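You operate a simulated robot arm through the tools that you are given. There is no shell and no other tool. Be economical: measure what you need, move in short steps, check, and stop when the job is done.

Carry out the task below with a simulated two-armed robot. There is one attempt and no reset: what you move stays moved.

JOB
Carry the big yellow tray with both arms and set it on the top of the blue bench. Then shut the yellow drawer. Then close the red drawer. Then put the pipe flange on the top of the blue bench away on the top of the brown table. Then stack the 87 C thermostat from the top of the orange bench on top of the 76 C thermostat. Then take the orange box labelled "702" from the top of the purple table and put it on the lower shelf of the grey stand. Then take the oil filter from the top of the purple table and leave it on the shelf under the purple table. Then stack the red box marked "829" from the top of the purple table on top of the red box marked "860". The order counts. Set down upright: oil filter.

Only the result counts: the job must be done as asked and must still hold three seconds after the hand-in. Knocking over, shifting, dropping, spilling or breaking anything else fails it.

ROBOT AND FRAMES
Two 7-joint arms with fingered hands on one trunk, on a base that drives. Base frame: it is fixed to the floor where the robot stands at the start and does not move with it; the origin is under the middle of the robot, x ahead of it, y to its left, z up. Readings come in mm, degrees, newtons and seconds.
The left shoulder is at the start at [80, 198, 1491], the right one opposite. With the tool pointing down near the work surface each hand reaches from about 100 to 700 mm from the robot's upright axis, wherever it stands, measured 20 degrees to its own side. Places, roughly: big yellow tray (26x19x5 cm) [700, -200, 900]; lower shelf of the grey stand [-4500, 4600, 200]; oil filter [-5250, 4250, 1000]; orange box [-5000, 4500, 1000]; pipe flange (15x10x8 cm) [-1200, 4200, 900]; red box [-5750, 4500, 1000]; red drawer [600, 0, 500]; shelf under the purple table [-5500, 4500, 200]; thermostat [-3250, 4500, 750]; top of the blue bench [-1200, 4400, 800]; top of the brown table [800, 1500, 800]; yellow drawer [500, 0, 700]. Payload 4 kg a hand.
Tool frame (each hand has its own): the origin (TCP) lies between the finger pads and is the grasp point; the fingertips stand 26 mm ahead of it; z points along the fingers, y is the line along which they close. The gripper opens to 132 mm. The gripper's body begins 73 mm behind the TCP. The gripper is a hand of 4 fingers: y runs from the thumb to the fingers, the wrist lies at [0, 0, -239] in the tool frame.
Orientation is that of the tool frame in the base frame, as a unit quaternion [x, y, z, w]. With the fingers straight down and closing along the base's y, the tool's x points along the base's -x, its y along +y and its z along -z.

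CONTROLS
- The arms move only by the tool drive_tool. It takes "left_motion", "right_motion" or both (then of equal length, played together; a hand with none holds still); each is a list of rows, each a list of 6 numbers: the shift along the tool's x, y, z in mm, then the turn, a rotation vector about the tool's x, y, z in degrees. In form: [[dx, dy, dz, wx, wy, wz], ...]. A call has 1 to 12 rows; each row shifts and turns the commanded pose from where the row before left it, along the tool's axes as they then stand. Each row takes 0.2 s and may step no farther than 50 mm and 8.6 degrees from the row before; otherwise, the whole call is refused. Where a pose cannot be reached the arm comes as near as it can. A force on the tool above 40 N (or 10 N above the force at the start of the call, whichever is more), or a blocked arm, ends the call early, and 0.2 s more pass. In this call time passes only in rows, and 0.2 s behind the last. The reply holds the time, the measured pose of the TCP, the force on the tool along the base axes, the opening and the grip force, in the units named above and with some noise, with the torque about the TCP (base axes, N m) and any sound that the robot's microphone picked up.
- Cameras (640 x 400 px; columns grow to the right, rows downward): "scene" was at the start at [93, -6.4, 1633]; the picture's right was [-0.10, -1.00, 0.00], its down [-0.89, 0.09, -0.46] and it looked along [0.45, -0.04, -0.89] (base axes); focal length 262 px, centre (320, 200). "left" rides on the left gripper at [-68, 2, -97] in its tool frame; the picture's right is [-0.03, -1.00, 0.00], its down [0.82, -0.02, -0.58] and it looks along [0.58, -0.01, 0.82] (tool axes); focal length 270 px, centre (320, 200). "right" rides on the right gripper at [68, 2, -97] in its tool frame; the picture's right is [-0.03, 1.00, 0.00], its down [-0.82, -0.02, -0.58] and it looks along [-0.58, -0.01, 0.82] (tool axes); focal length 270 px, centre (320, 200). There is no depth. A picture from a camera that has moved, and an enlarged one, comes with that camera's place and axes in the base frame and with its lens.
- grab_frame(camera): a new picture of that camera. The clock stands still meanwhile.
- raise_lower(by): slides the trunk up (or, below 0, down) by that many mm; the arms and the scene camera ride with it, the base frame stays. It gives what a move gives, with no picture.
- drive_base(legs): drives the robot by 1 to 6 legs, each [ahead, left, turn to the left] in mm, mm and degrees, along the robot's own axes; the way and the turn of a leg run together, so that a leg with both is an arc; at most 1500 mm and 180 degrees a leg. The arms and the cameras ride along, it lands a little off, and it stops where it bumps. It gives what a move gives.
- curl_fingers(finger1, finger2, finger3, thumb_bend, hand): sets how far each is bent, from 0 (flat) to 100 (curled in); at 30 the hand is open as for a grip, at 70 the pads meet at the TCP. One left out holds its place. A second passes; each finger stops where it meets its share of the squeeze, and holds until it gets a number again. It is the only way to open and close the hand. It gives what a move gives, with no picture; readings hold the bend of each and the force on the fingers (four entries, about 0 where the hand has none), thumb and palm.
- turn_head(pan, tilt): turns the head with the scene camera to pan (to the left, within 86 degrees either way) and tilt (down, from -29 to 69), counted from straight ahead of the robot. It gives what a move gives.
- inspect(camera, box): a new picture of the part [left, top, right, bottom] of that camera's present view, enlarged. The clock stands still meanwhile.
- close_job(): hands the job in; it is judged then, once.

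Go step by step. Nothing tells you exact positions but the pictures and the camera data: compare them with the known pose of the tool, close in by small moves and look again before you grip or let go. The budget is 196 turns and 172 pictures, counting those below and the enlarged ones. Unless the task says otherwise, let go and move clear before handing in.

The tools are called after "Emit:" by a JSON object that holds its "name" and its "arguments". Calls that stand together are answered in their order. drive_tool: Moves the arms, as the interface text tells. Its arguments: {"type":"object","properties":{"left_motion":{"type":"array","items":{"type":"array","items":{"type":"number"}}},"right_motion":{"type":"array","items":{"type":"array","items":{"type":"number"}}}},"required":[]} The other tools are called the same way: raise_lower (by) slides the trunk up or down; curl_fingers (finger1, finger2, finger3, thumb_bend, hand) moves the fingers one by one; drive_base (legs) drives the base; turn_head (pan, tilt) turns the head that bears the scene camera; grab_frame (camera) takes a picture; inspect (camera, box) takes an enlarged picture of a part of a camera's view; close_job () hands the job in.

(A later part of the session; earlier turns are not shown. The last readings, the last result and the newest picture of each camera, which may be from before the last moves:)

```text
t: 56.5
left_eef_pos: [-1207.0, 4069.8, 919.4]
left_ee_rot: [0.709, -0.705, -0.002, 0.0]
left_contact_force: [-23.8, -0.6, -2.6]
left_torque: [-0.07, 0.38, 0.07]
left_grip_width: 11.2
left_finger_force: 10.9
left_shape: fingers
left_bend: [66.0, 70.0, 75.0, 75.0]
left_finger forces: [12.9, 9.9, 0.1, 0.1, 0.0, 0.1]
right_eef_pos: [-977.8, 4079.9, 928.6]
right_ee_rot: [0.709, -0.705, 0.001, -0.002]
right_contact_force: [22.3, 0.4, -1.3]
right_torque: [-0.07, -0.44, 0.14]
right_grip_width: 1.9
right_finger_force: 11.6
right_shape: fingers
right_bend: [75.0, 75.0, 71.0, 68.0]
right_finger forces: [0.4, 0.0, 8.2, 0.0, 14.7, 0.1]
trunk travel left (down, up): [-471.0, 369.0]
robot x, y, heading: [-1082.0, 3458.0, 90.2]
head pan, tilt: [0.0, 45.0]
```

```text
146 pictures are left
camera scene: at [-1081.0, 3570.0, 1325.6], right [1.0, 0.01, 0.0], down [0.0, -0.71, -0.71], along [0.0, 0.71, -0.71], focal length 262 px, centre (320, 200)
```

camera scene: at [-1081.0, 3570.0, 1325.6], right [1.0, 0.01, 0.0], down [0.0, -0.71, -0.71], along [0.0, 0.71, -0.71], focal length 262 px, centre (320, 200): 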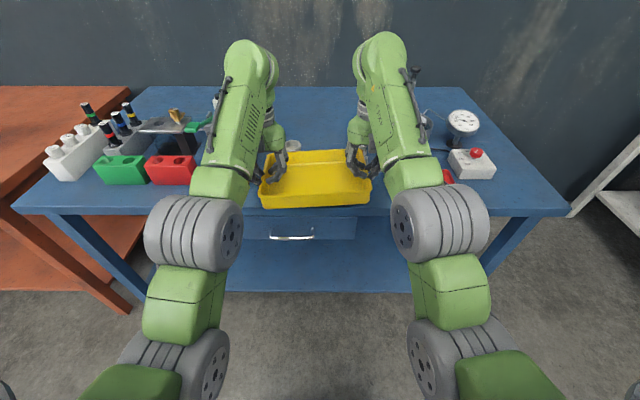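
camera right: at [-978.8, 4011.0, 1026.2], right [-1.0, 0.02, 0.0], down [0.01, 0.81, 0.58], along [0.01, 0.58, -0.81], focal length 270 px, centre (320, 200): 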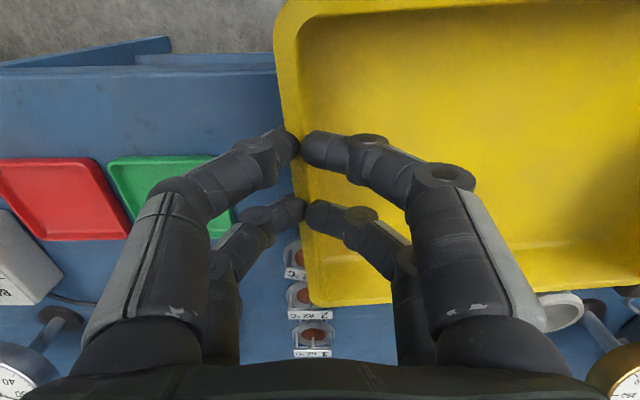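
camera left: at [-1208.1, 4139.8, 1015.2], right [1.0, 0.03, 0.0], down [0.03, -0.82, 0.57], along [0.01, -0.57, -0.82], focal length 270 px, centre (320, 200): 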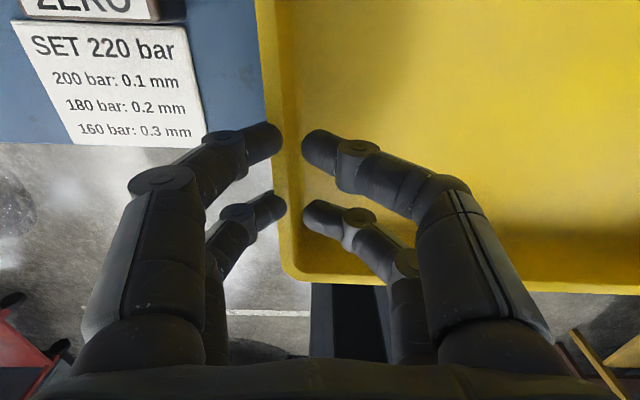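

The tray is still held but pinched by inward pressure. I raise the trunk to gain height and spread the hands gently back to tray width.

Emit:
{"name": "raise_lower", "arguments": {"by": 90}}

Emit:
{"name": "drive_tool", "arguments": {"left_motion": [[0, 4, 0, 0, 0, 0], [0, 4, 0, 0, 0, 0], [0, 4, 0, 0, 0, 0]], "right_motion": [[0, -4, 0, 0, 0, 0], [0, -4, 0, 0, 0, 0], [0, -4, 0, 0, 0, 0]]}}

Emit:
{"name": "grab_frame", "arguments": {"camera": "right"}}

```text
t: 57.8
left_eef_pos: [-1206.6, 4070.6, 1008.8]
left_ee_rot: [0.709, -0.705, -0.002, -0.001]
left_contact_force: [-21.2, 0.1, -2.7]
left_torque: [-0.06, 0.4, 0.03]
left_grip_width: 11.0
left_finger_force: 11.0
left_shape: fingers
left_bend: [66.0, 70.0, 75.0, 75.0]
left_finger forces: [12.9, 9.9, 0.0, 0.1, 0.1, 0.0]
right_eef_pos: [-977.6, 4079.2, 1018.9]
right_ee_rot: [0.709, -0.706, 0.001, -0.002]
right_contact_force: [23.0, 0.6, -0.9]
right_torque: [-0.08, -0.43, 0.11]
right_grip_width: 2.0
right_finger_force: 12.1
right_shape: fingers
right_bend: [75.0, 75.0, 71.0, 68.0]
right_finger forces: [0.3, 0.0, 8.0, 0.0, 14.5, 0.0]
trunk travel left (down, up): [-561.0, 279.0]
robot x, y, heading: [-1076.6, 3458.7, 90.2]
head pan, tilt: [0.0, 45.0]
```

```text
t: 58.6
left_eef_pos: [-1216.9, 4070.8, 1010.2]
left_ee_rot: [0.708, -0.706, -0.001, -0.002]
left_contact_force: [0.7, 0.4, -0.9]
left_torque: [-0.02, 0.02, -0.03]
left_grip_width: 0.0
left_finger_force: 0.2
left_shape: fingers
left_bend: [71.0, 73.0, 75.0, 75.0]
left_finger forces: [0.0, 0.0, 0.0, 0.1, 0.0, 0.0]
right_eef_pos: [-966.6, 4078.9, 1020.1]
right_ee_rot: [0.71, -0.704, -0.003, -0.001]
right_contact_force: [0.2, 0.6, -0.4]
right_torque: [0.01, -0.01, 0.01]
right_grip_width: 0.0
right_finger_force: 0.0
right_shape: fingers
right_bend: [74.0, 74.0, 73.0, 73.0]
right_finger forces: [0.1, 0.1, 0.0, 0.1, 0.1, 0.0]
trunk travel left (down, up): [-561.0, 279.0]
robot x, y, heading: [-1079.2, 3458.6, 90.1]
head pan, tilt: [0.0, 45.0]
```

```text
145 pictures are left
camera right: at [-968.3, 4010.7, 1116.8], right [-1.0, 0.02, 0.0], down [0.02, 0.81, 0.58], along [0.01, 0.58, -0.81], focal length 270 px, centre (320, 200)
```

right: 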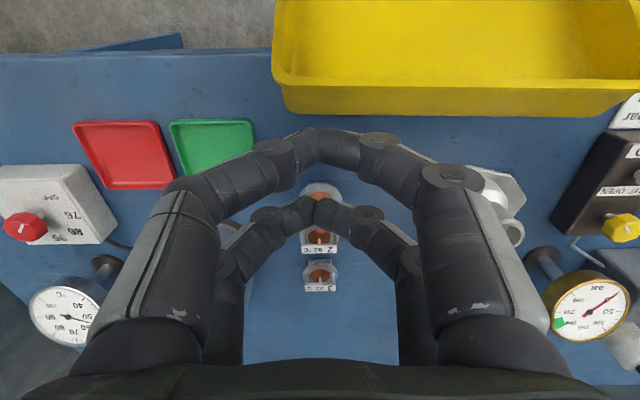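

The tray slipped out of the hands. I look at where it rests at once.

Emit:
{"name": "grab_frame", "arguments": {"camera": "scene"}}

Emit:
{"name": "grab_frame", "arguments": {"camera": "left"}}

```text
144 pictures are left
camera scene: at [-1081.0, 3569.2, 1415.9], right [1.0, 0.01, 0.0], down [0.0, -0.71, -0.71], along [0.0, 0.71, -0.71], focal length 262 px, centre (320, 200)
```

scene: 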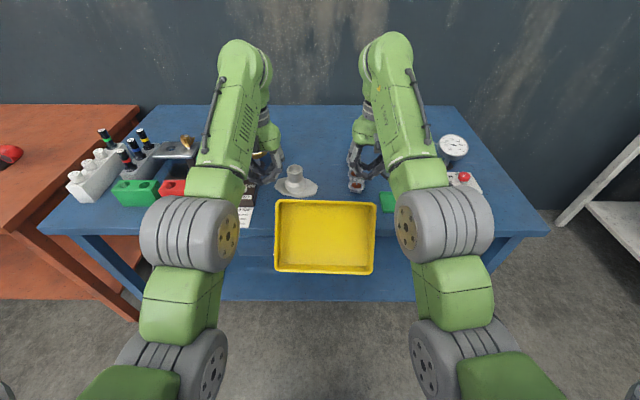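

```text
143 pictures are left
camera left: at [-1218.7, 4139.7, 1106.3], right [1.0, 0.03, 0.0], down [0.02, -0.82, 0.57], along [0.02, -0.57, -0.82], focal length 270 px, centre (320, 200)
```

left: 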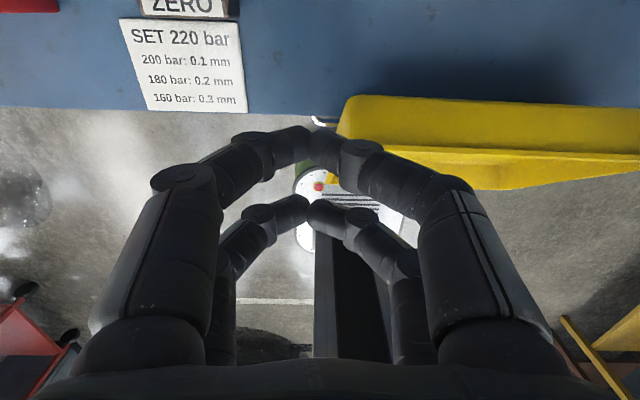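

The tray is tilting off the bench's front edge and I cannot stop that. I let a moment pass with the hands opening upward and look where it ends.

Emit:
{"name": "drive_tool", "arguments": {"left_motion": [[0, 0, 0, 0, 0, 0]]}}

Emit:
{"name": "turn_head", "arguments": {"pan": 0, "tilt": 69}}

Emit:
{"name": "grab_frame", "arguments": {"camera": "scene"}}

Emit:
{"name": "grab_frame", "arguments": {"camera": "left"}}

```text
t: 59.0
left_eef_pos: [-1219.0, 4071.3, 1008.7]
left_ee_rot: [0.709, -0.706, -0.002, 0.0]
left_contact_force: [-0.5, 0.1, -0.1]
left_torque: [0.0, -0.01, -0.03]
left_grip_width: 0.0
left_finger_force: 0.1
left_shape: fingers
left_bend: [71.0, 73.0, 75.0, 75.0]
left_finger forces: [0.0, 0.0, 0.1, 0.0, 0.0, 0.0]
right_eef_pos: [-966.7, 4080.2, 1018.7]
right_ee_rot: [0.71, -0.705, -0.001, -0.002]
right_contact_force: [-0.4, 0.2, -0.4]
right_torque: [0.02, -0.01, -0.01]
right_grip_width: 0.2
right_finger_force: 0.0
right_shape: fingers
right_bend: [74.0, 74.0, 73.0, 73.0]
right_finger forces: [0.0, 0.1, 0.1, 0.0, 0.0, 0.0]
trunk travel left (down, up): [-561.0, 279.0]
robot x, y, heading: [-1078.5, 3459.5, 90.3]
head pan, tilt: [0.0, 45.0]
```

```text
t: 59.9
left_eef_pos: [-1218.3, 4071.6, 1009.0]
left_ee_rot: [0.71, -0.705, -0.003, -0.001]
left_contact_force: [0.8, 0.0, -0.3]
left_torque: [0.01, 0.0, 0.01]
left_grip_width: 0.0
left_finger_force: 0.1
left_shape: fingers
left_bend: [71.0, 73.0, 75.0, 75.0]
left_finger forces: [0.1, 0.0, 0.0, 0.0, 0.1, 0.0]
right_eef_pos: [-966.0, 4079.2, 1019.9]
right_ee_rot: [0.709, -0.705, -0.001, -0.003]
right_contact_force: [0.3, 0.4, 1.0]
right_torque: [0.01, 0.03, -0.03]
right_grip_width: 0.0
right_finger_force: 0.1
right_shape: fingers
right_bend: [74.0, 74.0, 73.0, 73.0]
right_finger forces: [0.0, 0.0, 0.0, 0.1, 0.0, 0.0]
trunk travel left (down, up): [-561.0, 279.0]
robot x, y, heading: [-1080.4, 3458.4, 90.3]
head pan, tilt: [0.0, 68.8]
```

```text
142 pictures are left
camera scene: at [-1080.8, 3544.0, 1387.0], right [1.0, 0.01, 0.0], down [0.01, -0.93, -0.36], along [0.0, 0.36, -0.93], focal length 262 px, centre (320, 200)
```

scene: 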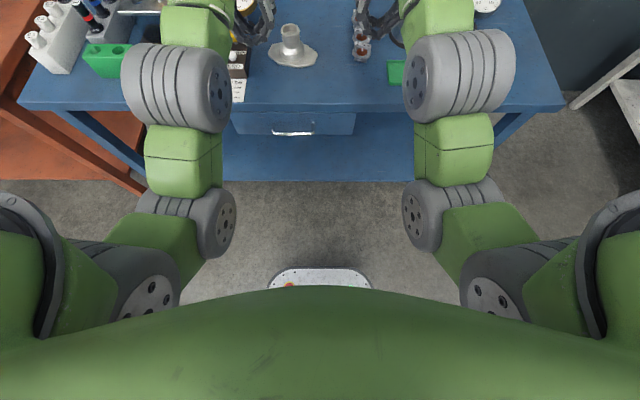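

```text
141 pictures are left
camera left: at [-1219.7, 4140.0, 1105.6], right [1.0, 0.03, 0.0], down [0.03, -0.82, 0.57], along [0.02, -0.57, -0.82], focal length 270 px, centre (320, 200)
```

left: 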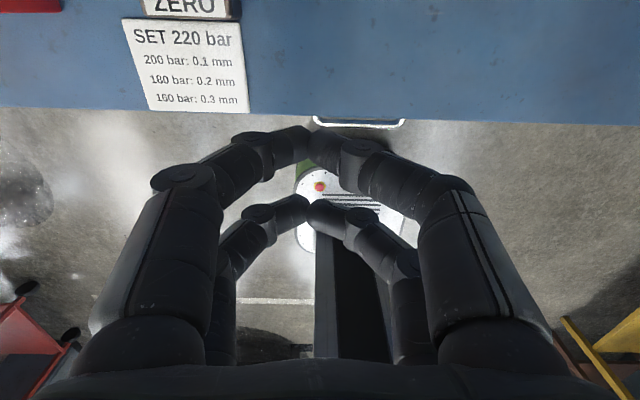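

The tray is on the floor, out of view, perhaps under the bench or beside the base. I back away and look.

Emit:
{"name": "drive_base", "arguments": {"legs": [[-700, 0, 0]]}}

Emit:
{"name": "turn_head", "arguments": {"pan": 0, "tilt": 40}}

Emit:
{"name": "grab_frame", "arguments": {"camera": "scene"}}

```text
t: 63.7
left_eef_pos: [-1214.5, 3363.4, 1008.5]
left_ee_rot: [0.708, -0.706, -0.002, -0.001]
left_contact_force: [0.6, 0.6, -1.7]
left_torque: [0.02, -0.01, -0.02]
left_grip_width: 0.0
left_finger_force: 0.1
left_shape: fingers
left_bend: [71.0, 73.0, 75.0, 75.0]
left_finger forces: [0.0, 0.0, 0.0, 0.0, 0.0, 0.0]
right_eef_pos: [-960.7, 3372.4, 1019.9]
right_ee_rot: [0.709, -0.705, -0.001, -0.002]
right_contact_force: [0.2, -0.1, -0.1]
right_torque: [0.01, 0.0, -0.01]
right_grip_width: 0.0
right_finger_force: 0.0
right_shape: fingers
right_bend: [74.0, 74.0, 73.0, 73.0]
right_finger forces: [0.0, 0.0, 0.0, 0.0, 0.1, 0.0]
trunk travel left (down, up): [-561.0, 279.0]
robot x, y, heading: [-1075.0, 2750.8, 90.4]
head pan, tilt: [0.0, 68.8]
```

```text
t: 64.7
left_eef_pos: [-1214.9, 3363.4, 1008.7]
left_ee_rot: [0.708, -0.706, -0.002, 0.0]
left_contact_force: [-0.4, 0.0, -0.2]
left_torque: [-0.01, 0.01, 0.01]
left_grip_width: 0.0
left_finger_force: 0.0
left_shape: fingers
left_bend: [71.0, 73.0, 75.0, 75.0]
left_finger forces: [0.0, 0.1, 0.1, 0.0, 0.0, 0.0]
right_eef_pos: [-961.3, 3373.1, 1019.3]
right_ee_rot: [0.709, -0.705, -0.001, -0.002]
right_contact_force: [-0.5, -0.4, 0.5]
right_torque: [0.01, 0.01, -0.01]
right_grip_width: 0.0
right_finger_force: 0.2
right_shape: fingers
right_bend: [74.0, 74.0, 73.0, 73.0]
right_finger forces: [0.1, 0.0, 0.0, 0.0, 0.1, 0.0]
trunk travel left (down, up): [-561.0, 279.0]
robot x, y, heading: [-1077.1, 2751.5, 90.4]
head pan, tilt: [0.0, 40.0]
```

```text
140 pictures are left
camera scene: at [-1077.0, 2865.4, 1423.0], right [1.0, 0.01, 0.0], down [0.0, -0.64, -0.77], along [0.0, 0.77, -0.64], focal length 262 px, centre (320, 200)
```

scene: 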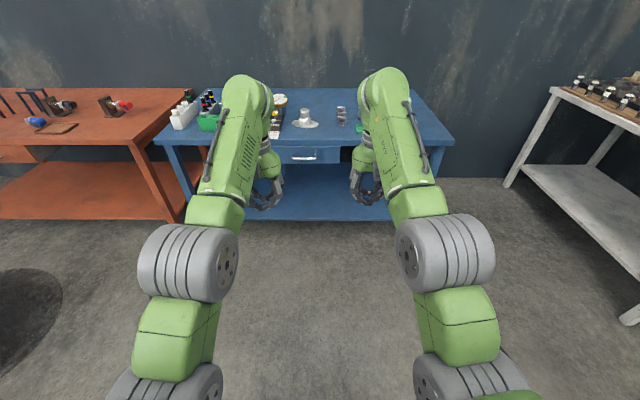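

The tray isn't on the open floor ahead. I check nearer the base and with the hand camera.

Emit:
{"name": "grab_frame", "arguments": {"camera": "left"}}

Emit:
{"name": "grab_frame", "arguments": {"camera": "right"}}

Emit:
{"name": "turn_head", "arguments": {"pan": 0, "tilt": 69}}

Emit:
{"name": "grab_frame", "arguments": {"camera": "scene"}}

```text
139 pictures are left
camera left: at [-1215.4, 3432.5, 1105.5], right [1.0, 0.03, 0.0], down [0.03, -0.82, 0.57], along [0.02, -0.57, -0.82], focal length 270 px, centre (320, 200)
```

left: 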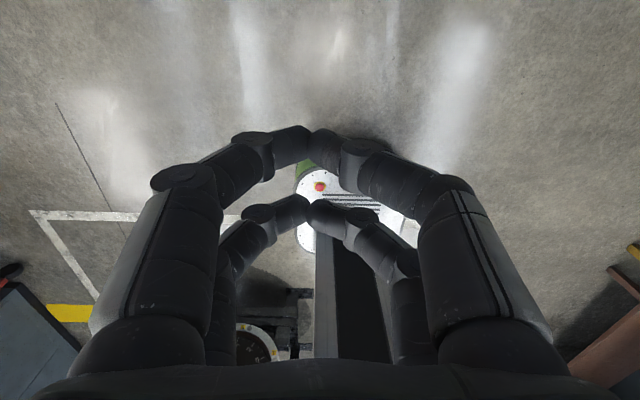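

```text
138 pictures are left
camera right: at [-962.8, 3303.4, 1116.2], right [-1.0, 0.02, 0.0], down [0.02, 0.81, 0.58], along [0.01, 0.58, -0.81], focal length 270 px, centre (320, 200)
```

right: 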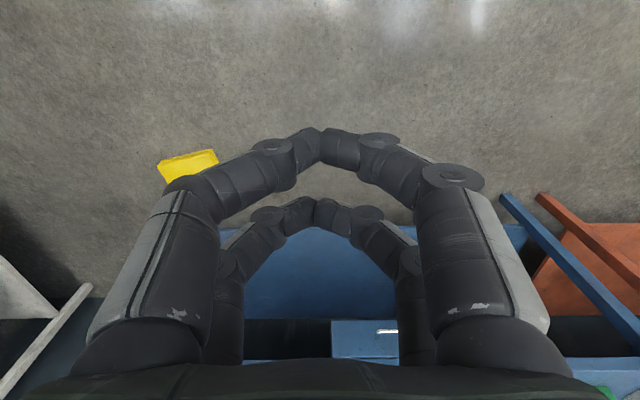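

```text
t: 65.6
left_eef_pos: [-1214.6, 3363.1, 1009.7]
left_ee_rot: [0.708, -0.706, -0.001, 0.0]
left_contact_force: [-0.4, 0.0, 0.1]
left_torque: [0.01, 0.02, -0.01]
left_grip_width: 0.1
left_finger_force: 0.1
left_shape: fingers
left_bend: [71.0, 73.0, 75.0, 75.0]
left_finger forces: [0.0, 0.0, 0.0, 0.1, 0.0, 0.0]
right_eef_pos: [-962.1, 3371.8, 1019.7]
right_ee_rot: [0.709, -0.706, -0.002, -0.001]
right_contact_force: [0.3, 0.0, 0.1]
right_torque: [0.01, -0.01, 0.02]
right_grip_width: 0.0
right_finger_force: 0.1
right_shape: fingers
right_bend: [74.0, 74.0, 73.0, 73.0]
right_finger forces: [0.0, 0.1, 0.0, 0.1, 0.1, 0.0]
trunk travel left (down, up): [-561.0, 279.0]
robot x, y, heading: [-1076.3, 2751.4, 90.4]
head pan, tilt: [0.0, 68.8]
```

```text
137 pictures are left
camera scene: at [-1076.8, 2836.3, 1387.0], right [1.0, 0.01, 0.0], down [0.0, -0.93, -0.36], along [0.0, 0.36, -0.93], focal length 262 px, centre (320, 200)
```

scene: 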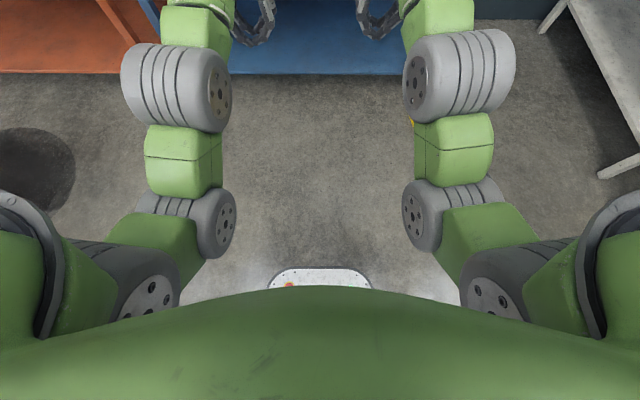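

The tray lies on the floor near (−300, 3900). I pan the head to view it.

Emit:
{"name": "turn_head", "arguments": {"pan": -40, "tilt": 40}}

Emit:
{"name": "grab_frame", "arguments": {"camera": "scene"}}

```text
t: 66.7
left_eef_pos: [-1214.2, 3362.8, 1009.0]
left_ee_rot: [0.709, -0.705, -0.002, 0.0]
left_contact_force: [0.2, 0.8, 0.2]
left_torque: [0.02, -0.01, -0.01]
left_grip_width: 0.0
left_finger_force: 0.1
left_shape: fingers
left_bend: [71.0, 73.0, 75.0, 75.0]
left_finger forces: [0.1, 0.1, 0.0, 0.1, 0.0, 0.1]
right_eef_pos: [-962.6, 3372.4, 1020.1]
right_ee_rot: [0.708, -0.706, -0.001, -0.003]
right_contact_force: [-0.5, 0.7, 0.2]
right_torque: [0.0, 0.03, 0.0]
right_grip_width: 0.2
right_finger_force: 0.0
right_shape: fingers
right_bend: [74.0, 74.0, 73.0, 73.0]
right_finger forces: [0.0, 0.0, 0.0, 0.0, 0.1, 0.1]
trunk travel left (down, up): [-561.0, 279.0]
robot x, y, heading: [-1071.3, 2749.5, 90.3]
head pan, tilt: [-40.0, 40.0]
```

```text
136 pictures are left
camera scene: at [-1022.3, 2845.8, 1423.0], right [0.77, -0.64, 0.0], down [-0.41, -0.5, -0.77], along [0.49, 0.59, -0.64], focal length 262 px, centre (320, 200)
```

scene: 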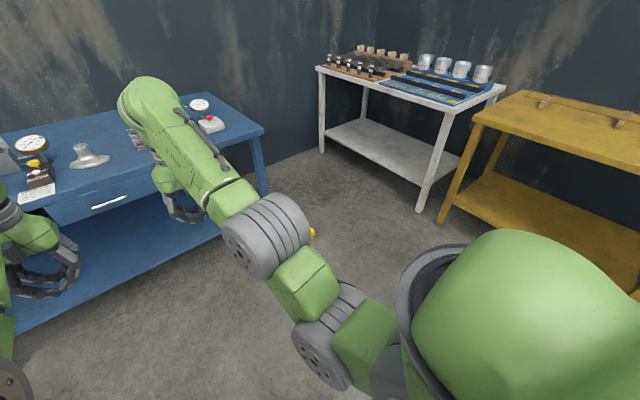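

Emit:
{"name": "drive_base", "arguments": {"legs": [[0, -750, 0]]}}

Emit:
{"name": "turn_head", "arguments": {"pan": 0, "tilt": 40}}

Emit:
{"name": "grab_frame", "arguments": {"camera": "scene"}}

```text
t: 70.7
left_eef_pos: [-492.8, 3373.2, 1008.7]
left_ee_rot: [0.718, -0.697, -0.001, 0.0]
left_contact_force: [0.3, -0.9, 0.0]
left_torque: [0.05, -0.05, -0.01]
left_grip_width: 0.0
left_finger_force: 0.0
left_shape: fingers
left_bend: [71.0, 73.0, 75.0, 75.0]
left_finger forces: [0.1, 0.0, 0.1, 0.1, 0.0, 0.1]
right_eef_pos: [-239.9, 3387.6, 1019.6]
right_ee_rot: [0.718, -0.696, -0.002, -0.003]
right_contact_force: [0.1, 0.0, -0.9]
right_torque: [0.0, 0.03, -0.02]
right_grip_width: 0.1
right_finger_force: 0.0
right_shape: fingers
right_bend: [74.0, 74.0, 73.0, 73.0]
right_finger forces: [0.0, 0.0, 0.0, 0.1, 0.0, 0.1]
trunk travel left (down, up): [-561.0, 279.0]
robot x, y, heading: [-337.2, 2762.2, 91.8]
head pan, tilt: [-40.0, 40.0]
```

```text
t: 71.7
left_eef_pos: [-492.5, 3373.3, 1009.2]
left_ee_rot: [0.717, -0.697, -0.002, -0.001]
left_contact_force: [0.6, -0.1, 0.3]
left_torque: [0.03, 0.01, -0.03]
left_grip_width: 0.1
left_finger_force: 0.1
left_shape: fingers
left_bend: [71.0, 73.0, 75.0, 75.0]
left_finger forces: [0.0, 0.1, 0.1, 0.0, 0.0, 0.0]
right_eef_pos: [-239.8, 3387.8, 1019.2]
right_ee_rot: [0.718, -0.696, -0.001, -0.003]
right_contact_force: [-0.2, -0.1, 0.1]
right_torque: [0.03, -0.05, -0.02]
right_grip_width: 0.0
right_finger_force: 0.1
right_shape: fingers
right_bend: [74.0, 74.0, 73.0, 73.0]
right_finger forces: [0.0, 0.0, 0.0, 0.0, 0.0, 0.0]
trunk travel left (down, up): [-561.0, 279.0]
robot x, y, heading: [-342.5, 2763.9, 91.9]
head pan, tilt: [0.0, 40.0]
```

```text
135 pictures are left
camera scene: at [-342.5, 2878.4, 1423.0], right [1.0, 0.03, 0.0], down [0.02, -0.64, -0.77], along [-0.02, 0.77, -0.64], focal length 262 px, centre (320, 200)
```

scene: 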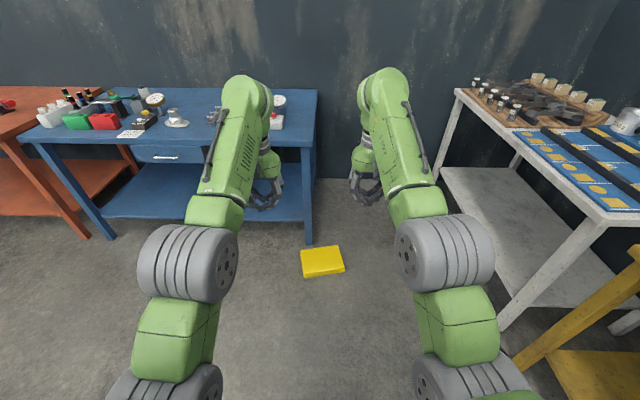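

Emit:
{"name": "inspect", "arguments": {"camera": "scene", "box": [260, 210, 390, 300]}}

Emit:
{"name": "inspect", "arguments": {"camera": "scene", "box": [30, 80, 330, 250]}}

```text
4.44 times, centred on (325, 255) of scene
camera zoom: at [-342.5, 2878.4, 1423.0], right [1.0, 0.03, 0.0], down [0.02, -0.64, -0.77], along [-0.02, 0.77, -0.64], focal length 1162 px, centre (298, -44)
```

zoom: 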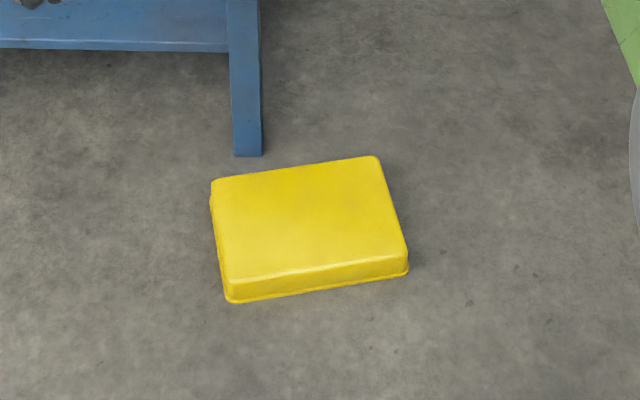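

```text
2.13 times, centred on (180, 165) of scene
camera zoom: at [-342.5, 2878.4, 1423.0], right [1.0, 0.03, 0.0], down [0.02, -0.64, -0.77], along [-0.02, 0.77, -0.64], focal length 558 px, centre (619, 275)
```

zoom: 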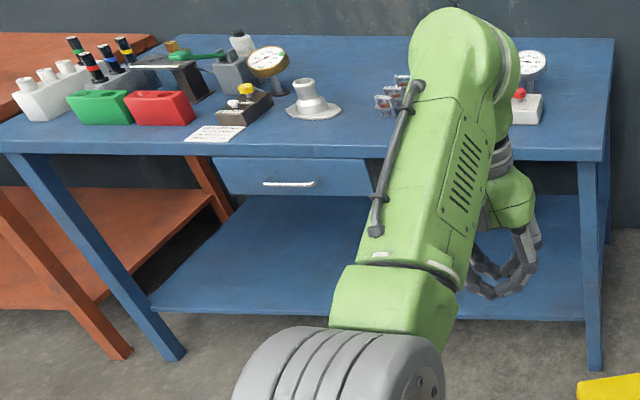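

The tray is upside down on the floor at about (−357, 3945), rotated ~13°; the bench items look undisturbed. I'll turn it over with both hands: trunk down, hands low, then align the robot with it.

Emit:
{"name": "raise_lower", "arguments": {"by": -555}}

Emit:
{"name": "drive_tool", "arguments": {"left_motion": [[0, 0, 40, 0, 0, 0], [10, 0, 40, 0, 0, 0], [20, 0, 40, 0, 0, 0], [20, 0, 40, 0, 0, 0], [20, 0, 40, 0, 0, 0], [10, 10, 20, 0, 0, 0]], "right_motion": [[0, 0, 40, 0, 0, 0], [10, 0, 40, 0, 0, 0], [20, 0, 40, 0, 0, 0], [20, 0, 40, 0, 0, 0], [20, 0, 40, 0, 0, 0], [20, -10, 30, 0, 0, 0]]}}

Emit:
{"name": "drive_base", "arguments": {"legs": [[632, -134, 0], [0, 0, 11.3]]}}

Emit:
{"name": "turn_head", "arguments": {"pan": 0, "tilt": 60}}

Emit:
{"name": "grab_frame", "arguments": {"camera": "scene"}}

```text
refused: -555 is not a number from -400 to 400
```

```text
t: 73.1
left_eef_pos: [-500.6, 3292.2, 788.8]
left_ee_rot: [0.717, -0.697, -0.002, -0.001]
left_contact_force: [0.1, 0.3, 0.3]
left_torque: [-0.01, -0.03, -0.04]
left_grip_width: 0.0
left_finger_force: 0.0
left_shape: fingers
left_bend: [71.0, 73.0, 75.0, 75.0]
left_finger forces: [0.1, 0.0, 0.0, 0.0, 0.0, 0.1]
right_eef_pos: [-226.5, 3298.1, 791.8]
right_ee_rot: [0.717, -0.697, -0.002, -0.002]
right_contact_force: [-0.5, -0.5, 0.2]
right_torque: [0.0, 0.03, -0.03]
right_grip_width: 0.0
right_finger_force: 0.2
right_shape: fingers
right_bend: [74.0, 74.0, 73.0, 73.0]
right_finger forces: [0.1, 0.1, 0.0, 0.0, 0.0, 0.0]
trunk travel left (down, up): [-561.0, 279.0]
robot x, y, heading: [-339.5, 2764.7, 91.8]
head pan, tilt: [0.0, 40.0]
```

```text
t: 77.5
left_eef_pos: [-491.8, 3895.0, 789.7]
left_ee_rot: [0.784, -0.621, -0.002, -0.001]
left_contact_force: [0.9, -0.2, 0.1]
left_torque: [0.0, -0.02, 0.0]
left_grip_width: 0.1
left_finger_force: 0.0
left_shape: fingers
left_bend: [71.0, 73.0, 75.0, 75.0]
left_finger forces: [0.0, 0.0, 0.1, 0.0, 0.1, 0.1]
right_eef_pos: [-223.8, 3956.8, 790.2]
right_ee_rot: [0.784, -0.621, -0.001, -0.002]
right_contact_force: [0.5, 0.6, 0.8]
right_torque: [0.01, 0.0, 0.0]
right_grip_width: 0.0
right_finger_force: 0.1
right_shape: fingers
right_bend: [74.0, 74.0, 73.0, 73.0]
right_finger forces: [0.0, 0.0, 0.0, 0.0, 0.1, 0.1]
trunk travel left (down, up): [-561.0, 279.0]
robot x, y, heading: [-226.3, 3407.0, 103.1]
head pan, tilt: [0.0, 40.0]
```

```text
t: 78.3
left_eef_pos: [-490.8, 3895.1, 789.0]
left_ee_rot: [0.784, -0.621, -0.002, -0.001]
left_contact_force: [0.7, 0.1, -0.3]
left_torque: [-0.01, 0.01, 0.0]
left_grip_width: 0.0
left_finger_force: 0.0
left_shape: fingers
left_bend: [71.0, 73.0, 75.0, 75.0]
left_finger forces: [0.0, 0.0, 0.0, 0.0, 0.0, 0.0]
right_eef_pos: [-222.9, 3957.4, 790.8]
right_ee_rot: [0.784, -0.621, -0.002, -0.002]
right_contact_force: [-0.3, 0.4, 0.3]
right_torque: [0.0, 0.0, -0.01]
right_grip_width: 0.0
right_finger_force: 0.1
right_shape: fingers
right_bend: [74.0, 74.0, 73.0, 73.0]
right_finger forces: [0.0, 0.0, 0.0, 0.0, 0.0, 0.1]
trunk travel left (down, up): [-561.0, 279.0]
robot x, y, heading: [-227.4, 3411.4, 103.3]
head pan, tilt: [0.0, 60.0]
```

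```text
132 pictures are left
camera scene: at [-249.2, 3503.2, 1396.4], right [0.97, 0.23, 0.0], down [0.2, -0.84, -0.5], along [-0.11, 0.49, -0.87], focal length 262 px, centre (320, 200)
```

scene: 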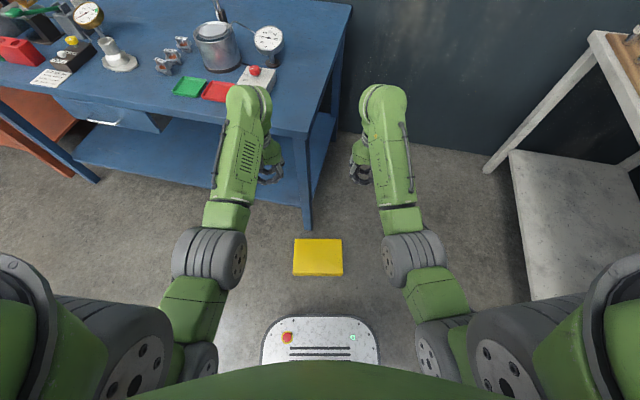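

The robot is aligned with the tray. I lower the trunk and hands alongside the tray's two short ends.

Emit:
{"name": "raise_lower", "arguments": {"by": -400}}

Emit:
{"name": "drive_tool", "arguments": {"left_motion": [[0, 13, 40, 0, 0, 0], [0, 12, 40, 0, 0, 0], [0, 10, 40, 0, 0, 0]], "right_motion": [[0, -20, 40, 0, 0, 0], [0, -20, 40, 0, 0, 0], [0, -10, 40, 0, 0, 0]]}}

Emit:
{"name": "raise_lower", "arguments": {"by": -130}}

Emit:
{"name": "grab_frame", "arguments": {"camera": "right"}}

Emit:
{"name": "grab_frame", "arguments": {"camera": "scene"}}

```text
t: 82.2
left_eef_pos: [-490.9, 3894.6, 388.4]
left_ee_rot: [0.784, -0.621, -0.003, -0.001]
left_contact_force: [-0.7, -1.1, 0.4]
left_torque: [-0.02, -0.02, 0.01]
left_grip_width: 0.1
left_finger_force: 0.1
left_shape: fingers
left_bend: [71.0, 73.0, 75.0, 75.0]
left_finger forces: [0.0, 0.1, 0.1, 0.1, 0.0, 0.0]
right_eef_pos: [-223.4, 3955.9, 390.5]
right_ee_rot: [0.784, -0.621, -0.001, -0.001]
right_contact_force: [-0.2, -0.4, -1.1]
right_torque: [-0.01, -0.01, 0.0]
right_grip_width: 0.1
right_finger_force: 0.1
right_shape: fingers
right_bend: [74.0, 74.0, 73.0, 73.0]
right_finger forces: [0.1, 0.0, 0.0, 0.1, 0.0, 0.0]
trunk travel left (down, up): [-161.0, 679.0]
robot x, y, heading: [-228.4, 3409.5, 103.5]
head pan, tilt: [0.0, 60.0]
```

```text
t: 83.0
left_eef_pos: [-524.4, 3888.2, 269.6]
left_ee_rot: [0.783, -0.622, -0.003, -0.001]
left_contact_force: [-1.0, -0.1, 0.4]
left_torque: [0.02, -0.04, 0.01]
left_grip_width: 0.1
left_finger_force: 0.1
left_shape: fingers
left_bend: [71.0, 73.0, 75.0, 75.0]
left_finger forces: [0.0, 0.0, 0.0, 0.0, 0.0, 0.0]
right_eef_pos: [-176.1, 3968.8, 269.4]
right_ee_rot: [0.784, -0.621, -0.001, -0.002]
right_contact_force: [-0.2, -1.0, -0.8]
right_torque: [0.01, 0.01, 0.01]
right_grip_width: 0.0
right_finger_force: 0.0
right_shape: fingers
right_bend: [74.0, 74.0, 73.0, 73.0]
right_finger forces: [0.0, 0.0, 0.0, 0.1, 0.0, 0.1]
trunk travel left (down, up): [-161.0, 679.0]
robot x, y, heading: [-227.9, 3409.2, 103.1]
head pan, tilt: [0.0, 60.0]
```

```text
t: 84.6
left_eef_pos: [-524.7, 3889.2, 138.1]
left_ee_rot: [0.784, -0.621, -0.002, -0.001]
left_contact_force: [-0.2, -0.1, -0.5]
left_torque: [0.01, 0.02, 0.0]
left_grip_width: 0.0
left_finger_force: 0.1
left_shape: fingers
left_bend: [71.0, 73.0, 75.0, 75.0]
left_finger forces: [0.0, 0.1, 0.1, 0.1, 0.1, 0.1]
right_eef_pos: [-175.8, 3967.9, 140.2]
right_ee_rot: [0.784, -0.621, -0.001, -0.002]
right_contact_force: [0.7, 0.9, 1.2]
right_torque: [0.03, 0.01, -0.01]
right_grip_width: 0.2
right_finger_force: 0.1
right_shape: fingers
right_bend: [74.0, 74.0, 73.0, 73.0]
right_finger forces: [0.0, 0.1, 0.1, 0.1, 0.1, 0.0]
trunk travel left (down, up): [-31.0, 809.0]
robot x, y, heading: [-223.7, 3406.6, 103.2]
head pan, tilt: [0.0, 60.0]
```

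```text
131 pictures are left
camera right: at [-161.7, 3900.2, 236.8], right [-0.98, -0.2, 0.0], down [-0.17, 0.8, 0.58], along [-0.12, 0.57, -0.81], focal length 270 px, centre (320, 200)
```

right: 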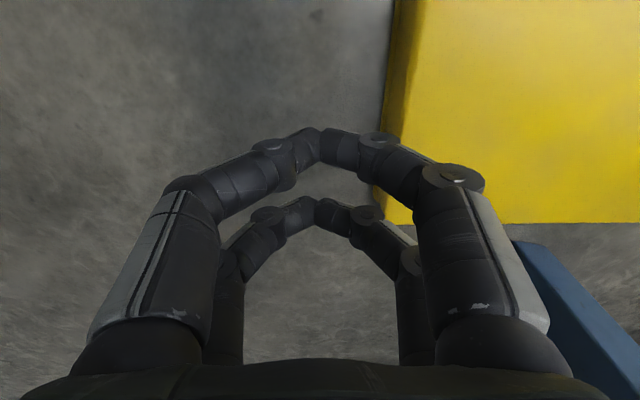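

```text
130 pictures are left
camera scene: at [-249.2, 3503.1, 866.4], right [0.97, 0.23, 0.0], down [0.2, -0.84, -0.5], along [-0.11, 0.49, -0.87], focal length 262 px, centre (320, 200)
```

scene: 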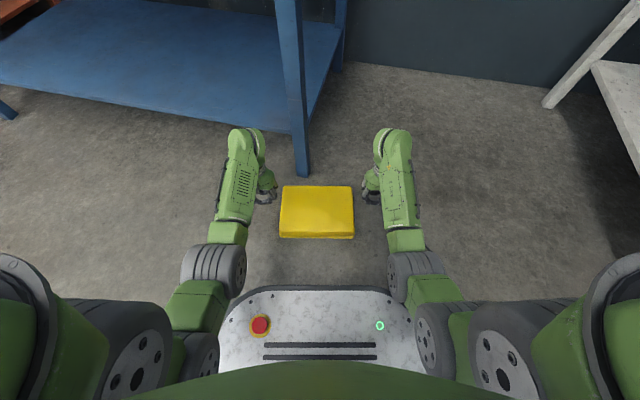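

Hands flank the tray. I move them toward its far edge, lower to fingertip height ~26 mm, and approach the end walls.

Emit:
{"name": "drive_tool", "arguments": {"left_motion": [[-30, 0, 30, 0, 0, 0], [-33, 0, 30, 0, 0, 0], [0, -12, 26, 0, 0, 0], [0, -12, 0, 0, 0, 0]], "right_motion": [[-30, 0, 30, 0, 0, 0], [-33, 0, 30, 0, 0, 0], [0, 12, 28, 0, 0, 0], [0, 14, 0, 0, 0, 0]]}}

Emit:
{"name": "inspect", "arguments": {"camera": "scene", "box": [190, 110, 450, 270]}}

Emit:
{"name": "grab_frame", "arguments": {"camera": "right"}}

Emit:
{"name": "grab_frame", "arguments": {"camera": "left"}}

```text
t: 85.6
left_eef_pos: [-516.3, 3956.0, 54.7]
left_ee_rot: [0.784, -0.621, -0.005, 0.0]
left_contact_force: [-2.8, -0.1, 5.6]
left_torque: [-0.07, -0.06, -0.06]
left_grip_width: 0.1
left_finger_force: 5.2
left_shape: fingers
left_bend: [71.0, 73.0, 75.0, 75.0]
left_finger forces: [0.0, 0.0, 9.5, 0.1, 0.1, 0.1]
right_eef_pos: [-216.3, 4025.4, 54.4]
right_ee_rot: [0.783, -0.621, -0.002, -0.002]
right_contact_force: [0.3, -0.8, 1.2]
right_torque: [-0.02, -0.01, -0.01]
right_grip_width: 0.0
right_finger_force: 1.2
right_shape: fingers
right_bend: [74.0, 74.0, 73.0, 73.0]
right_finger forces: [1.3, 0.0, 0.0, 0.0, 0.1, 0.0]
trunk travel left (down, up): [-31.0, 809.0]
robot x, y, heading: [-228.5, 3411.4, 103.1]
head pan, tilt: [0.0, 60.0]
```

```text
2.46 times, centred on (320, 190) of scene
camera zoom: at [-249.0, 3502.7, 866.5], right [0.97, 0.23, 0.0], down [0.2, -0.84, -0.5], along [-0.11, 0.49, -0.87], focal length 644 px, centre (320, 225)
```

zoom: 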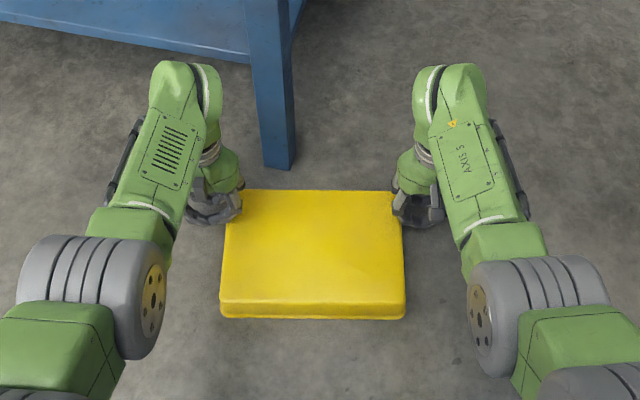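

```text
128 pictures are left
camera right: at [-202.4, 3956.9, 150.1], right [-0.98, -0.2, 0.0], down [-0.17, 0.8, 0.58], along [-0.12, 0.57, -0.81], focal length 270 px, centre (320, 200)
```

right: 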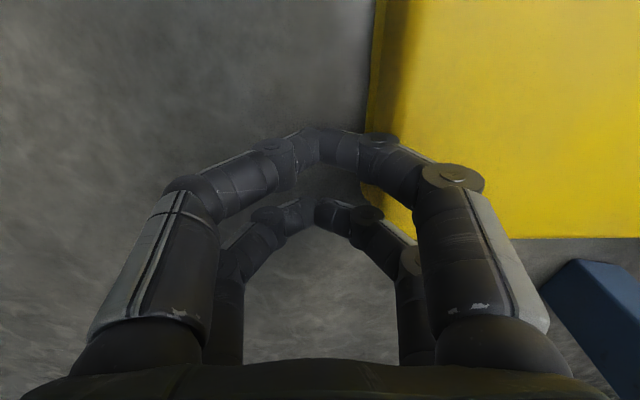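

```text
127 pictures are left
camera left: at [-532.7, 4023.0, 151.4], right [0.97, 0.25, 0.0], down [0.21, -0.79, 0.57], along [0.14, -0.55, -0.82], focal length 270 px, centre (320, 200)
```

left: 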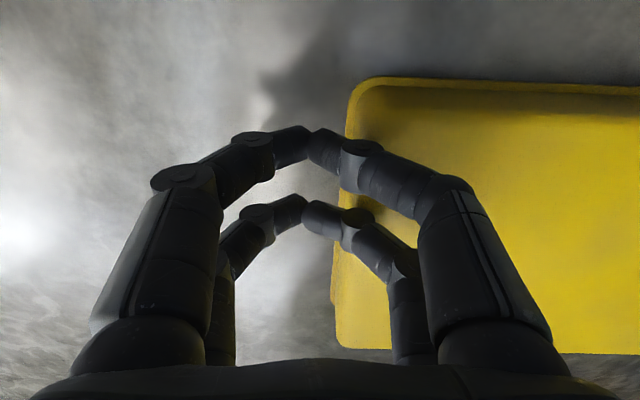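

Each hand has two digits per side. For a clean pivot I want a single finger touching each end wall, so I back off and extend one finger per hand.

Emit:
{"name": "drive_tool", "arguments": {"left_motion": [[0, 15, -3, 0, 0, 0], [0, 15, 0, 0, 0, 0]], "right_motion": [[0, -15, -3, 0, 0, 0], [0, -15, 0, 0, 0, 0]]}}

Emit:
{"name": "curl_fingers", "arguments": {"hand": "left", "finger3": 62}}

Emit:
{"name": "curl_fingers", "arguments": {"hand": "right", "finger1": 62}}

Emit:
{"name": "grab_frame", "arguments": {"camera": "right"}}

Emit:
{"name": "grab_frame", "arguments": {"camera": "left"}}

```text
t: 86.2
left_eef_pos: [-545.1, 3949.3, 56.6]
left_ee_rot: [0.783, -0.622, -0.002, 0.0]
left_contact_force: [0.7, -0.7, 1.4]
left_torque: [-0.01, 0.01, -0.04]
left_grip_width: 0.0
left_finger_force: 0.0
left_shape: fingers
left_bend: [71.0, 73.0, 75.0, 75.0]
left_finger forces: [0.1, 0.1, 0.0, 0.1, 0.0, 0.0]
right_eef_pos: [-187.6, 4029.7, 54.9]
right_ee_rot: [0.784, -0.621, -0.001, -0.002]
right_contact_force: [-0.1, 0.2, -0.3]
right_torque: [0.0, 0.02, -0.05]
right_grip_width: 0.3
right_finger_force: 0.0
right_shape: fingers
right_bend: [74.0, 74.0, 73.0, 73.0]
right_finger forces: [0.0, 0.0, 0.0, 0.0, 0.0, 0.0]
trunk travel left (down, up): [-31.0, 809.0]
robot x, y, heading: [-226.7, 3407.7, 103.6]
head pan, tilt: [0.0, 60.0]
```

```text
t: 87.2
left_eef_pos: [-545.3, 3949.1, 55.6]
left_ee_rot: [0.784, -0.621, -0.002, 0.0]
left_contact_force: [0.0, -0.4, -0.2]
left_torque: [-0.03, -0.02, -0.01]
left_grip_width: 0.0
left_finger_force: 0.0
left_shape: fingers
left_bend: [71.0, 74.0, 62.0, 75.0]
left_finger forces: [0.1, 0.1, 0.1, 0.1, 0.1, 0.0]
right_eef_pos: [-187.2, 4028.7, 56.0]
right_ee_rot: [0.783, -0.622, -0.001, -0.002]
right_contact_force: [0.1, -0.1, -0.3]
right_torque: [0.04, 0.04, 0.02]
right_grip_width: 0.0
right_finger_force: 0.0
right_shape: fingers
right_bend: [74.0, 74.0, 73.0, 73.0]
right_finger forces: [0.1, 0.1, 0.0, 0.1, 0.0, 0.0]
trunk travel left (down, up): [-31.0, 809.0]
robot x, y, heading: [-223.7, 3411.2, 103.2]
head pan, tilt: [0.0, 60.0]
```

```text
t: 88.2
left_eef_pos: [-544.7, 3948.3, 55.3]
left_ee_rot: [0.784, -0.621, -0.002, -0.001]
left_contact_force: [-0.4, 0.3, 0.0]
left_torque: [0.04, 0.01, 0.01]
left_grip_width: 0.0
left_finger_force: 0.1
left_shape: fingers
left_bend: [71.0, 74.0, 62.0, 75.0]
left_finger forces: [0.0, 0.0, 0.0, 0.0, 0.1, 0.0]
right_eef_pos: [-188.9, 4030.6, 56.8]
right_ee_rot: [0.783, -0.622, -0.002, -0.002]
right_contact_force: [0.7, 0.8, -0.5]
right_torque: [-0.02, 0.02, 0.02]
right_grip_width: 6.3
right_finger_force: 0.1
right_shape: fingers
right_bend: [62.0, 74.0, 73.0, 75.0]
right_finger forces: [0.1, 0.1, 0.1, 0.0, 0.0, 0.0]
trunk travel left (down, up): [-31.0, 809.0]
robot x, y, heading: [-229.6, 3407.2, 103.2]
head pan, tilt: [0.0, 60.0]
```

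```text
126 pictures are left
camera right: at [-173.7, 3963.0, 152.5], right [-0.98, -0.2, 0.0], down [-0.17, 0.8, 0.58], along [-0.12, 0.57, -0.81], focal length 270 px, centre (320, 200)
```

right: 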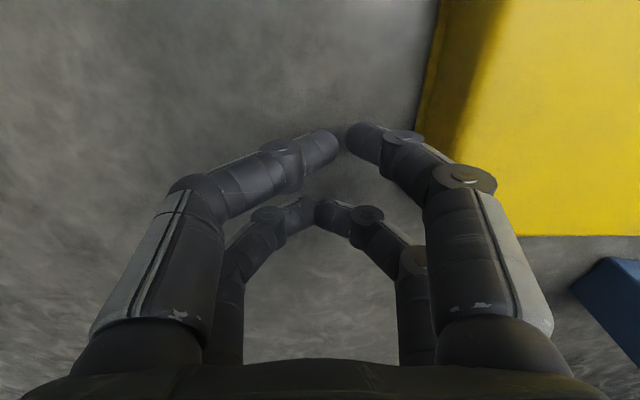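

```text
125 pictures are left
camera left: at [-561.5, 4016.2, 151.9], right [0.97, 0.25, 0.0], down [0.21, -0.79, 0.57], along [0.14, -0.56, -0.82], focal length 270 px, centre (320, 200)
```

left: 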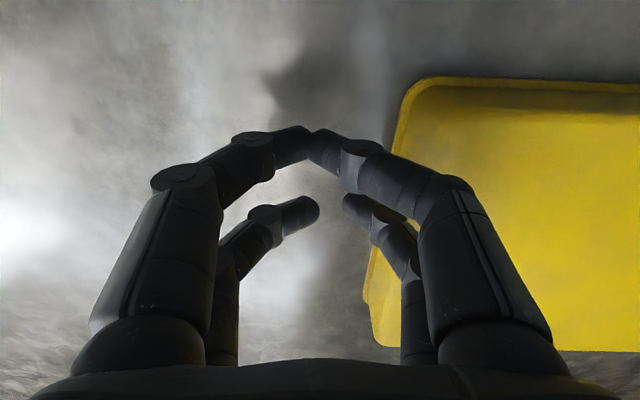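

The extended fingers are the ones nearer the robot on both hands. I shift slightly farther and close in on the walls.

Emit:
{"name": "drive_tool", "arguments": {"left_motion": [[-20, -10, 2, 0, 0, 0], [0, -10, 0, 0, 0, 0], [0, -6, 0, 0, 0, 0]], "right_motion": [[-20, 12, 2, 0, 0, 0], [0, 12, 0, 0, 0, 0], [0, 8, 0, 0, 0, 0]]}}

Emit:
{"name": "drive_tool", "arguments": {"left_motion": [[0, -3, 0, 0, 0, 0], [0, -3, 0, 0, 0, 0], [0, -3, 0, 0, 0, 0]], "right_motion": [[0, 3, 0, 0, 0, 0], [0, 3, 0, 0, 0, 0], [0, 3, 0, 0, 0, 0]]}}

Emit:
{"name": "grab_frame", "arguments": {"camera": "right"}}

```text
t: 89.0
left_eef_pos: [-525.1, 3976.1, 56.0]
left_ee_rot: [0.783, -0.622, -0.006, -0.002]
left_contact_force: [-9.4, -1.5, 9.6]
left_torque: [-0.13, -0.17, -0.19]
left_grip_width: 0.1
left_finger_force: 7.7
left_shape: fingers
left_bend: [71.0, 74.0, 70.0, 75.0]
left_finger forces: [0.1, 0.1, 15.2, 0.0, 0.0, 0.1]
right_eef_pos: [-221.8, 4045.1, 57.7]
right_ee_rot: [0.783, -0.622, -0.003, -0.004]
right_contact_force: [13.1, 3.1, 11.3]
right_torque: [-0.21, 0.12, 0.2]
right_grip_width: 0.0
right_finger_force: 11.1
right_shape: fingers
right_bend: [67.0, 74.0, 73.0, 74.0]
right_finger forces: [23.1, 0.0, 0.0, 0.0, 0.0, 0.1]
trunk travel left (down, up): [-31.0, 809.0]
robot x, y, heading: [-223.9, 3412.0, 103.4]
head pan, tilt: [0.0, 60.0]
```

```text
t: 89.8
left_eef_pos: [-514.9, 3977.3, 56.8]
left_ee_rot: [0.783, -0.622, -0.004, -0.002]
left_contact_force: [-13.9, -1.2, 10.4]
left_torque: [-0.17, -0.01, -0.27]
left_grip_width: 0.0
left_finger_force: 11.0
left_shape: fingers
left_bend: [71.0, 73.0, 70.0, 75.0]
left_finger forces: [0.0, 0.1, 21.6, 0.0, 0.1, 0.1]
right_eef_pos: [-230.4, 4043.0, 57.3]
right_ee_rot: [0.784, -0.621, -0.003, -0.006]
right_contact_force: [25.8, 11.6, 16.3]
right_torque: [-0.24, -0.06, 0.38]
right_grip_width: 0.0
right_finger_force: 23.9
right_shape: fingers
right_bend: [65.0, 74.0, 73.0, 74.0]
right_finger forces: [47.1, 0.0, 0.0, 0.0, 0.2, 0.1]
trunk travel left (down, up): [-31.0, 809.0]
robot x, y, heading: [-227.3, 3408.1, 103.1]
head pan, tilt: [0.0, 60.0]
```

```text
124 pictures are left
camera right: at [-215.5, 3974.8, 153.2], right [-0.98, -0.2, 0.0], down [-0.17, 0.79, 0.59], along [-0.12, 0.58, -0.81], focal length 270 px, centre (320, 200)
```

right: 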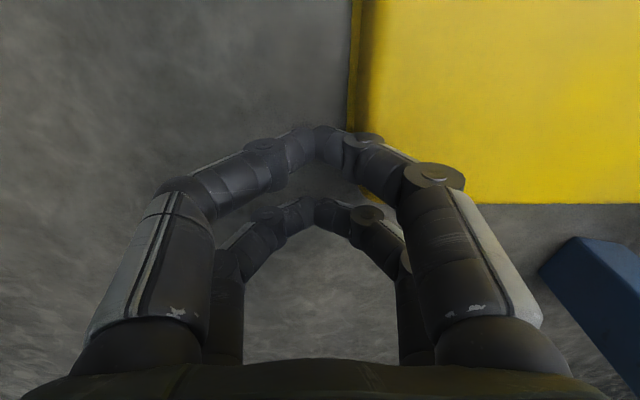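

The slanted finger backs push down on the tray rather than grip. Instead I'll lean both hands outward 40° so the fingertips point inward at the walls, with only one finger pair extended.

Emit:
{"name": "drive_tool", "arguments": {"left_motion": [[0, 20, 0, 0, 0, 0], [0, 25, -20, 0, 0, 0], [0, 15, -30, 8, 0, 0], [0, 0, 0, 8, 0, 0], [0, 0, 0, 8, 0, 0], [0, 0, 0, 8, 0, 0], [0, 0, 0, 8, 0, 0]], "right_motion": [[0, -20, 0, 0, 0, 0], [0, -25, -20, 0, 0, 0], [0, -15, -30, -8, 0, 0], [0, 0, 0, -8, 0, 0], [0, 0, 0, -8, 0, 0], [0, 0, 0, -8, 0, 0], [0, 0, 0, -8, 0, 0]]}}

Emit:
{"name": "curl_fingers", "arguments": {"hand": "left", "finger1": 72, "finger2": 100, "finger3": 72, "thumb_bend": 100}}

Emit:
{"name": "curl_fingers", "arguments": {"hand": "right", "finger1": 72, "finger2": 100, "finger3": 72, "thumb_bend": 100}}

Emit:
{"name": "grab_frame", "arguments": {"camera": "right"}}

Emit:
{"name": "grab_frame", "arguments": {"camera": "left"}}

Emit:
{"name": "grab_frame", "arguments": {"camera": "scene"}}

```text
t: 91.4
left_eef_pos: [-554.2, 3903.8, 161.3]
left_ee_rot: [0.745, -0.592, 0.191, -0.242]
left_contact_force: [0.1, 0.8, 0.4]
left_torque: [0.01, 0.03, -0.01]
left_grip_width: 0.2
left_finger_force: 0.0
left_shape: fingers
left_bend: [71.0, 74.0, 62.0, 75.0]
left_finger forces: [0.1, 0.0, 0.0, 0.0, 0.1, 0.1]
left hand out of reach, approached as far as the arm can: row 5, 6, 7
right_eef_pos: [-170.6, 4012.9, 156.8]
right_ee_rot: [0.754, -0.597, -0.172, 0.214]
right_contact_force: [-0.8, 0.3, 0.3]
right_torque: [0.03, -0.02, -0.01]
right_grip_width: 6.1
right_finger_force: 0.1
right_shape: fingers
right_bend: [62.0, 74.0, 73.0, 75.0]
right_finger forces: [0.1, 0.1, 0.0, 0.0, 0.0, 0.1]
right hand out of reach, approached as far as the arm can: row 5, 6, 7
trunk travel left (down, up): [-31.0, 809.0]
robot x, y, heading: [-224.6, 3407.8, 103.2]
head pan, tilt: [0.0, 60.0]
```

```text
t: 92.4
left_eef_pos: [-554.6, 3903.6, 160.1]
left_ee_rot: [0.745, -0.592, 0.189, -0.241]
left_contact_force: [-0.2, -0.6, -0.7]
left_torque: [0.01, -0.01, -0.01]
left_grip_width: 17.8
left_finger_force: 0.0
left_shape: fingers
left_bend: [70.0, 100.0, 72.0, 95.0]
left_finger forces: [0.0, 0.0, 0.1, 0.0, 0.0, 0.1]
right_eef_pos: [-171.7, 4013.7, 155.8]
right_ee_rot: [0.755, -0.596, -0.171, 0.214]
right_contact_force: [-0.2, -0.8, 0.0]
right_torque: [0.0, 0.01, 0.01]
right_grip_width: 6.3
right_finger_force: 0.0
right_shape: fingers
right_bend: [62.0, 74.0, 73.0, 75.0]
right_finger forces: [0.0, 0.0, 0.0, 0.0, 0.1, 0.0]
trunk travel left (down, up): [-31.0, 809.0]
robot x, y, heading: [-227.7, 3409.3, 103.1]
head pan, tilt: [0.0, 60.0]
```

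```text
t: 93.4
left_eef_pos: [-555.8, 3903.5, 160.9]
left_ee_rot: [0.745, -0.592, 0.19, -0.242]
left_contact_force: [0.5, 0.5, 0.4]
left_torque: [0.0, 0.0, -0.01]
left_grip_width: 19.0
left_finger_force: 0.0
left_shape: fingers
left_bend: [70.0, 100.0, 72.0, 96.0]
left_finger forces: [0.1, 0.0, 0.0, 0.1, 0.0, 0.1]
right_eef_pos: [-170.9, 4012.7, 154.7]
right_ee_rot: [0.755, -0.596, -0.172, 0.213]
right_contact_force: [-0.5, 0.3, -0.5]
right_torque: [0.01, -0.01, 0.02]
right_grip_width: 17.8
right_finger_force: 0.0
right_shape: fingers
right_bend: [70.0, 100.0, 72.0, 95.0]
right_finger forces: [0.1, 0.1, 0.0, 0.0, 0.1, 0.0]
trunk travel left (down, up): [-31.0, 809.0]
robot x, y, heading: [-227.3, 3409.2, 103.6]
head pan, tilt: [0.0, 60.0]
```

```text
123 pictures are left
camera right: at [-106.7, 3957.9, 238.6], right [-0.83, -0.17, 0.53], down [0.13, 0.87, 0.48], along [-0.54, 0.47, -0.7], focal length 270 px, centre (320, 200)
```

right: 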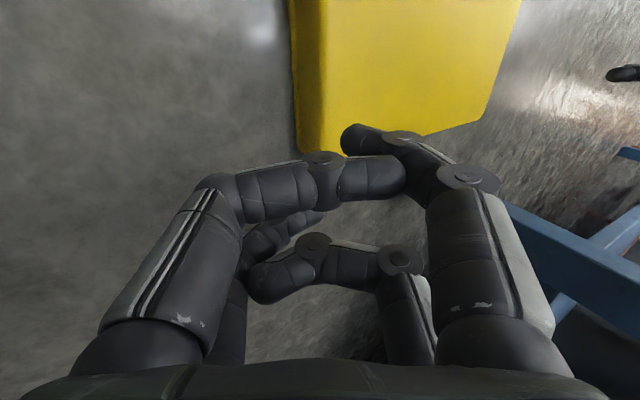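

```text
122 pictures are left
camera left: at [-626.0, 3958.1, 237.8], right [0.78, 0.21, 0.58], down [-0.13, -0.87, 0.48], along [0.61, -0.45, -0.66], focal length 270 px, centre (320, 200)
```

left: 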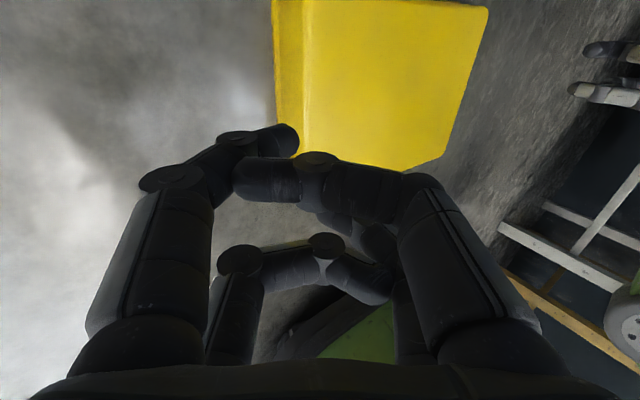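

```text
121 pictures are left
camera scene: at [-249.2, 3503.2, 866.3], right [0.97, 0.23, 0.0], down [0.2, -0.84, -0.5], along [-0.11, 0.49, -0.87], focal length 262 px, centre (320, 200)
```

scene: 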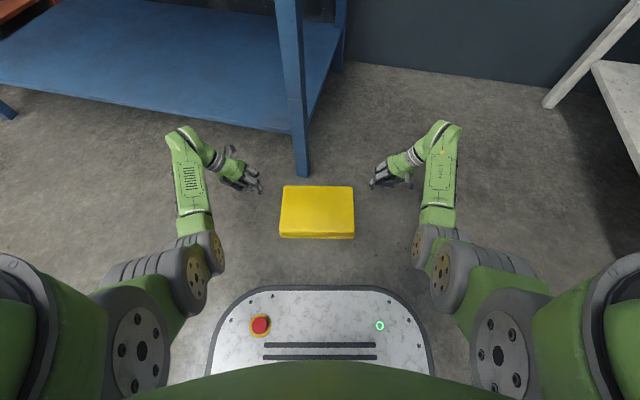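

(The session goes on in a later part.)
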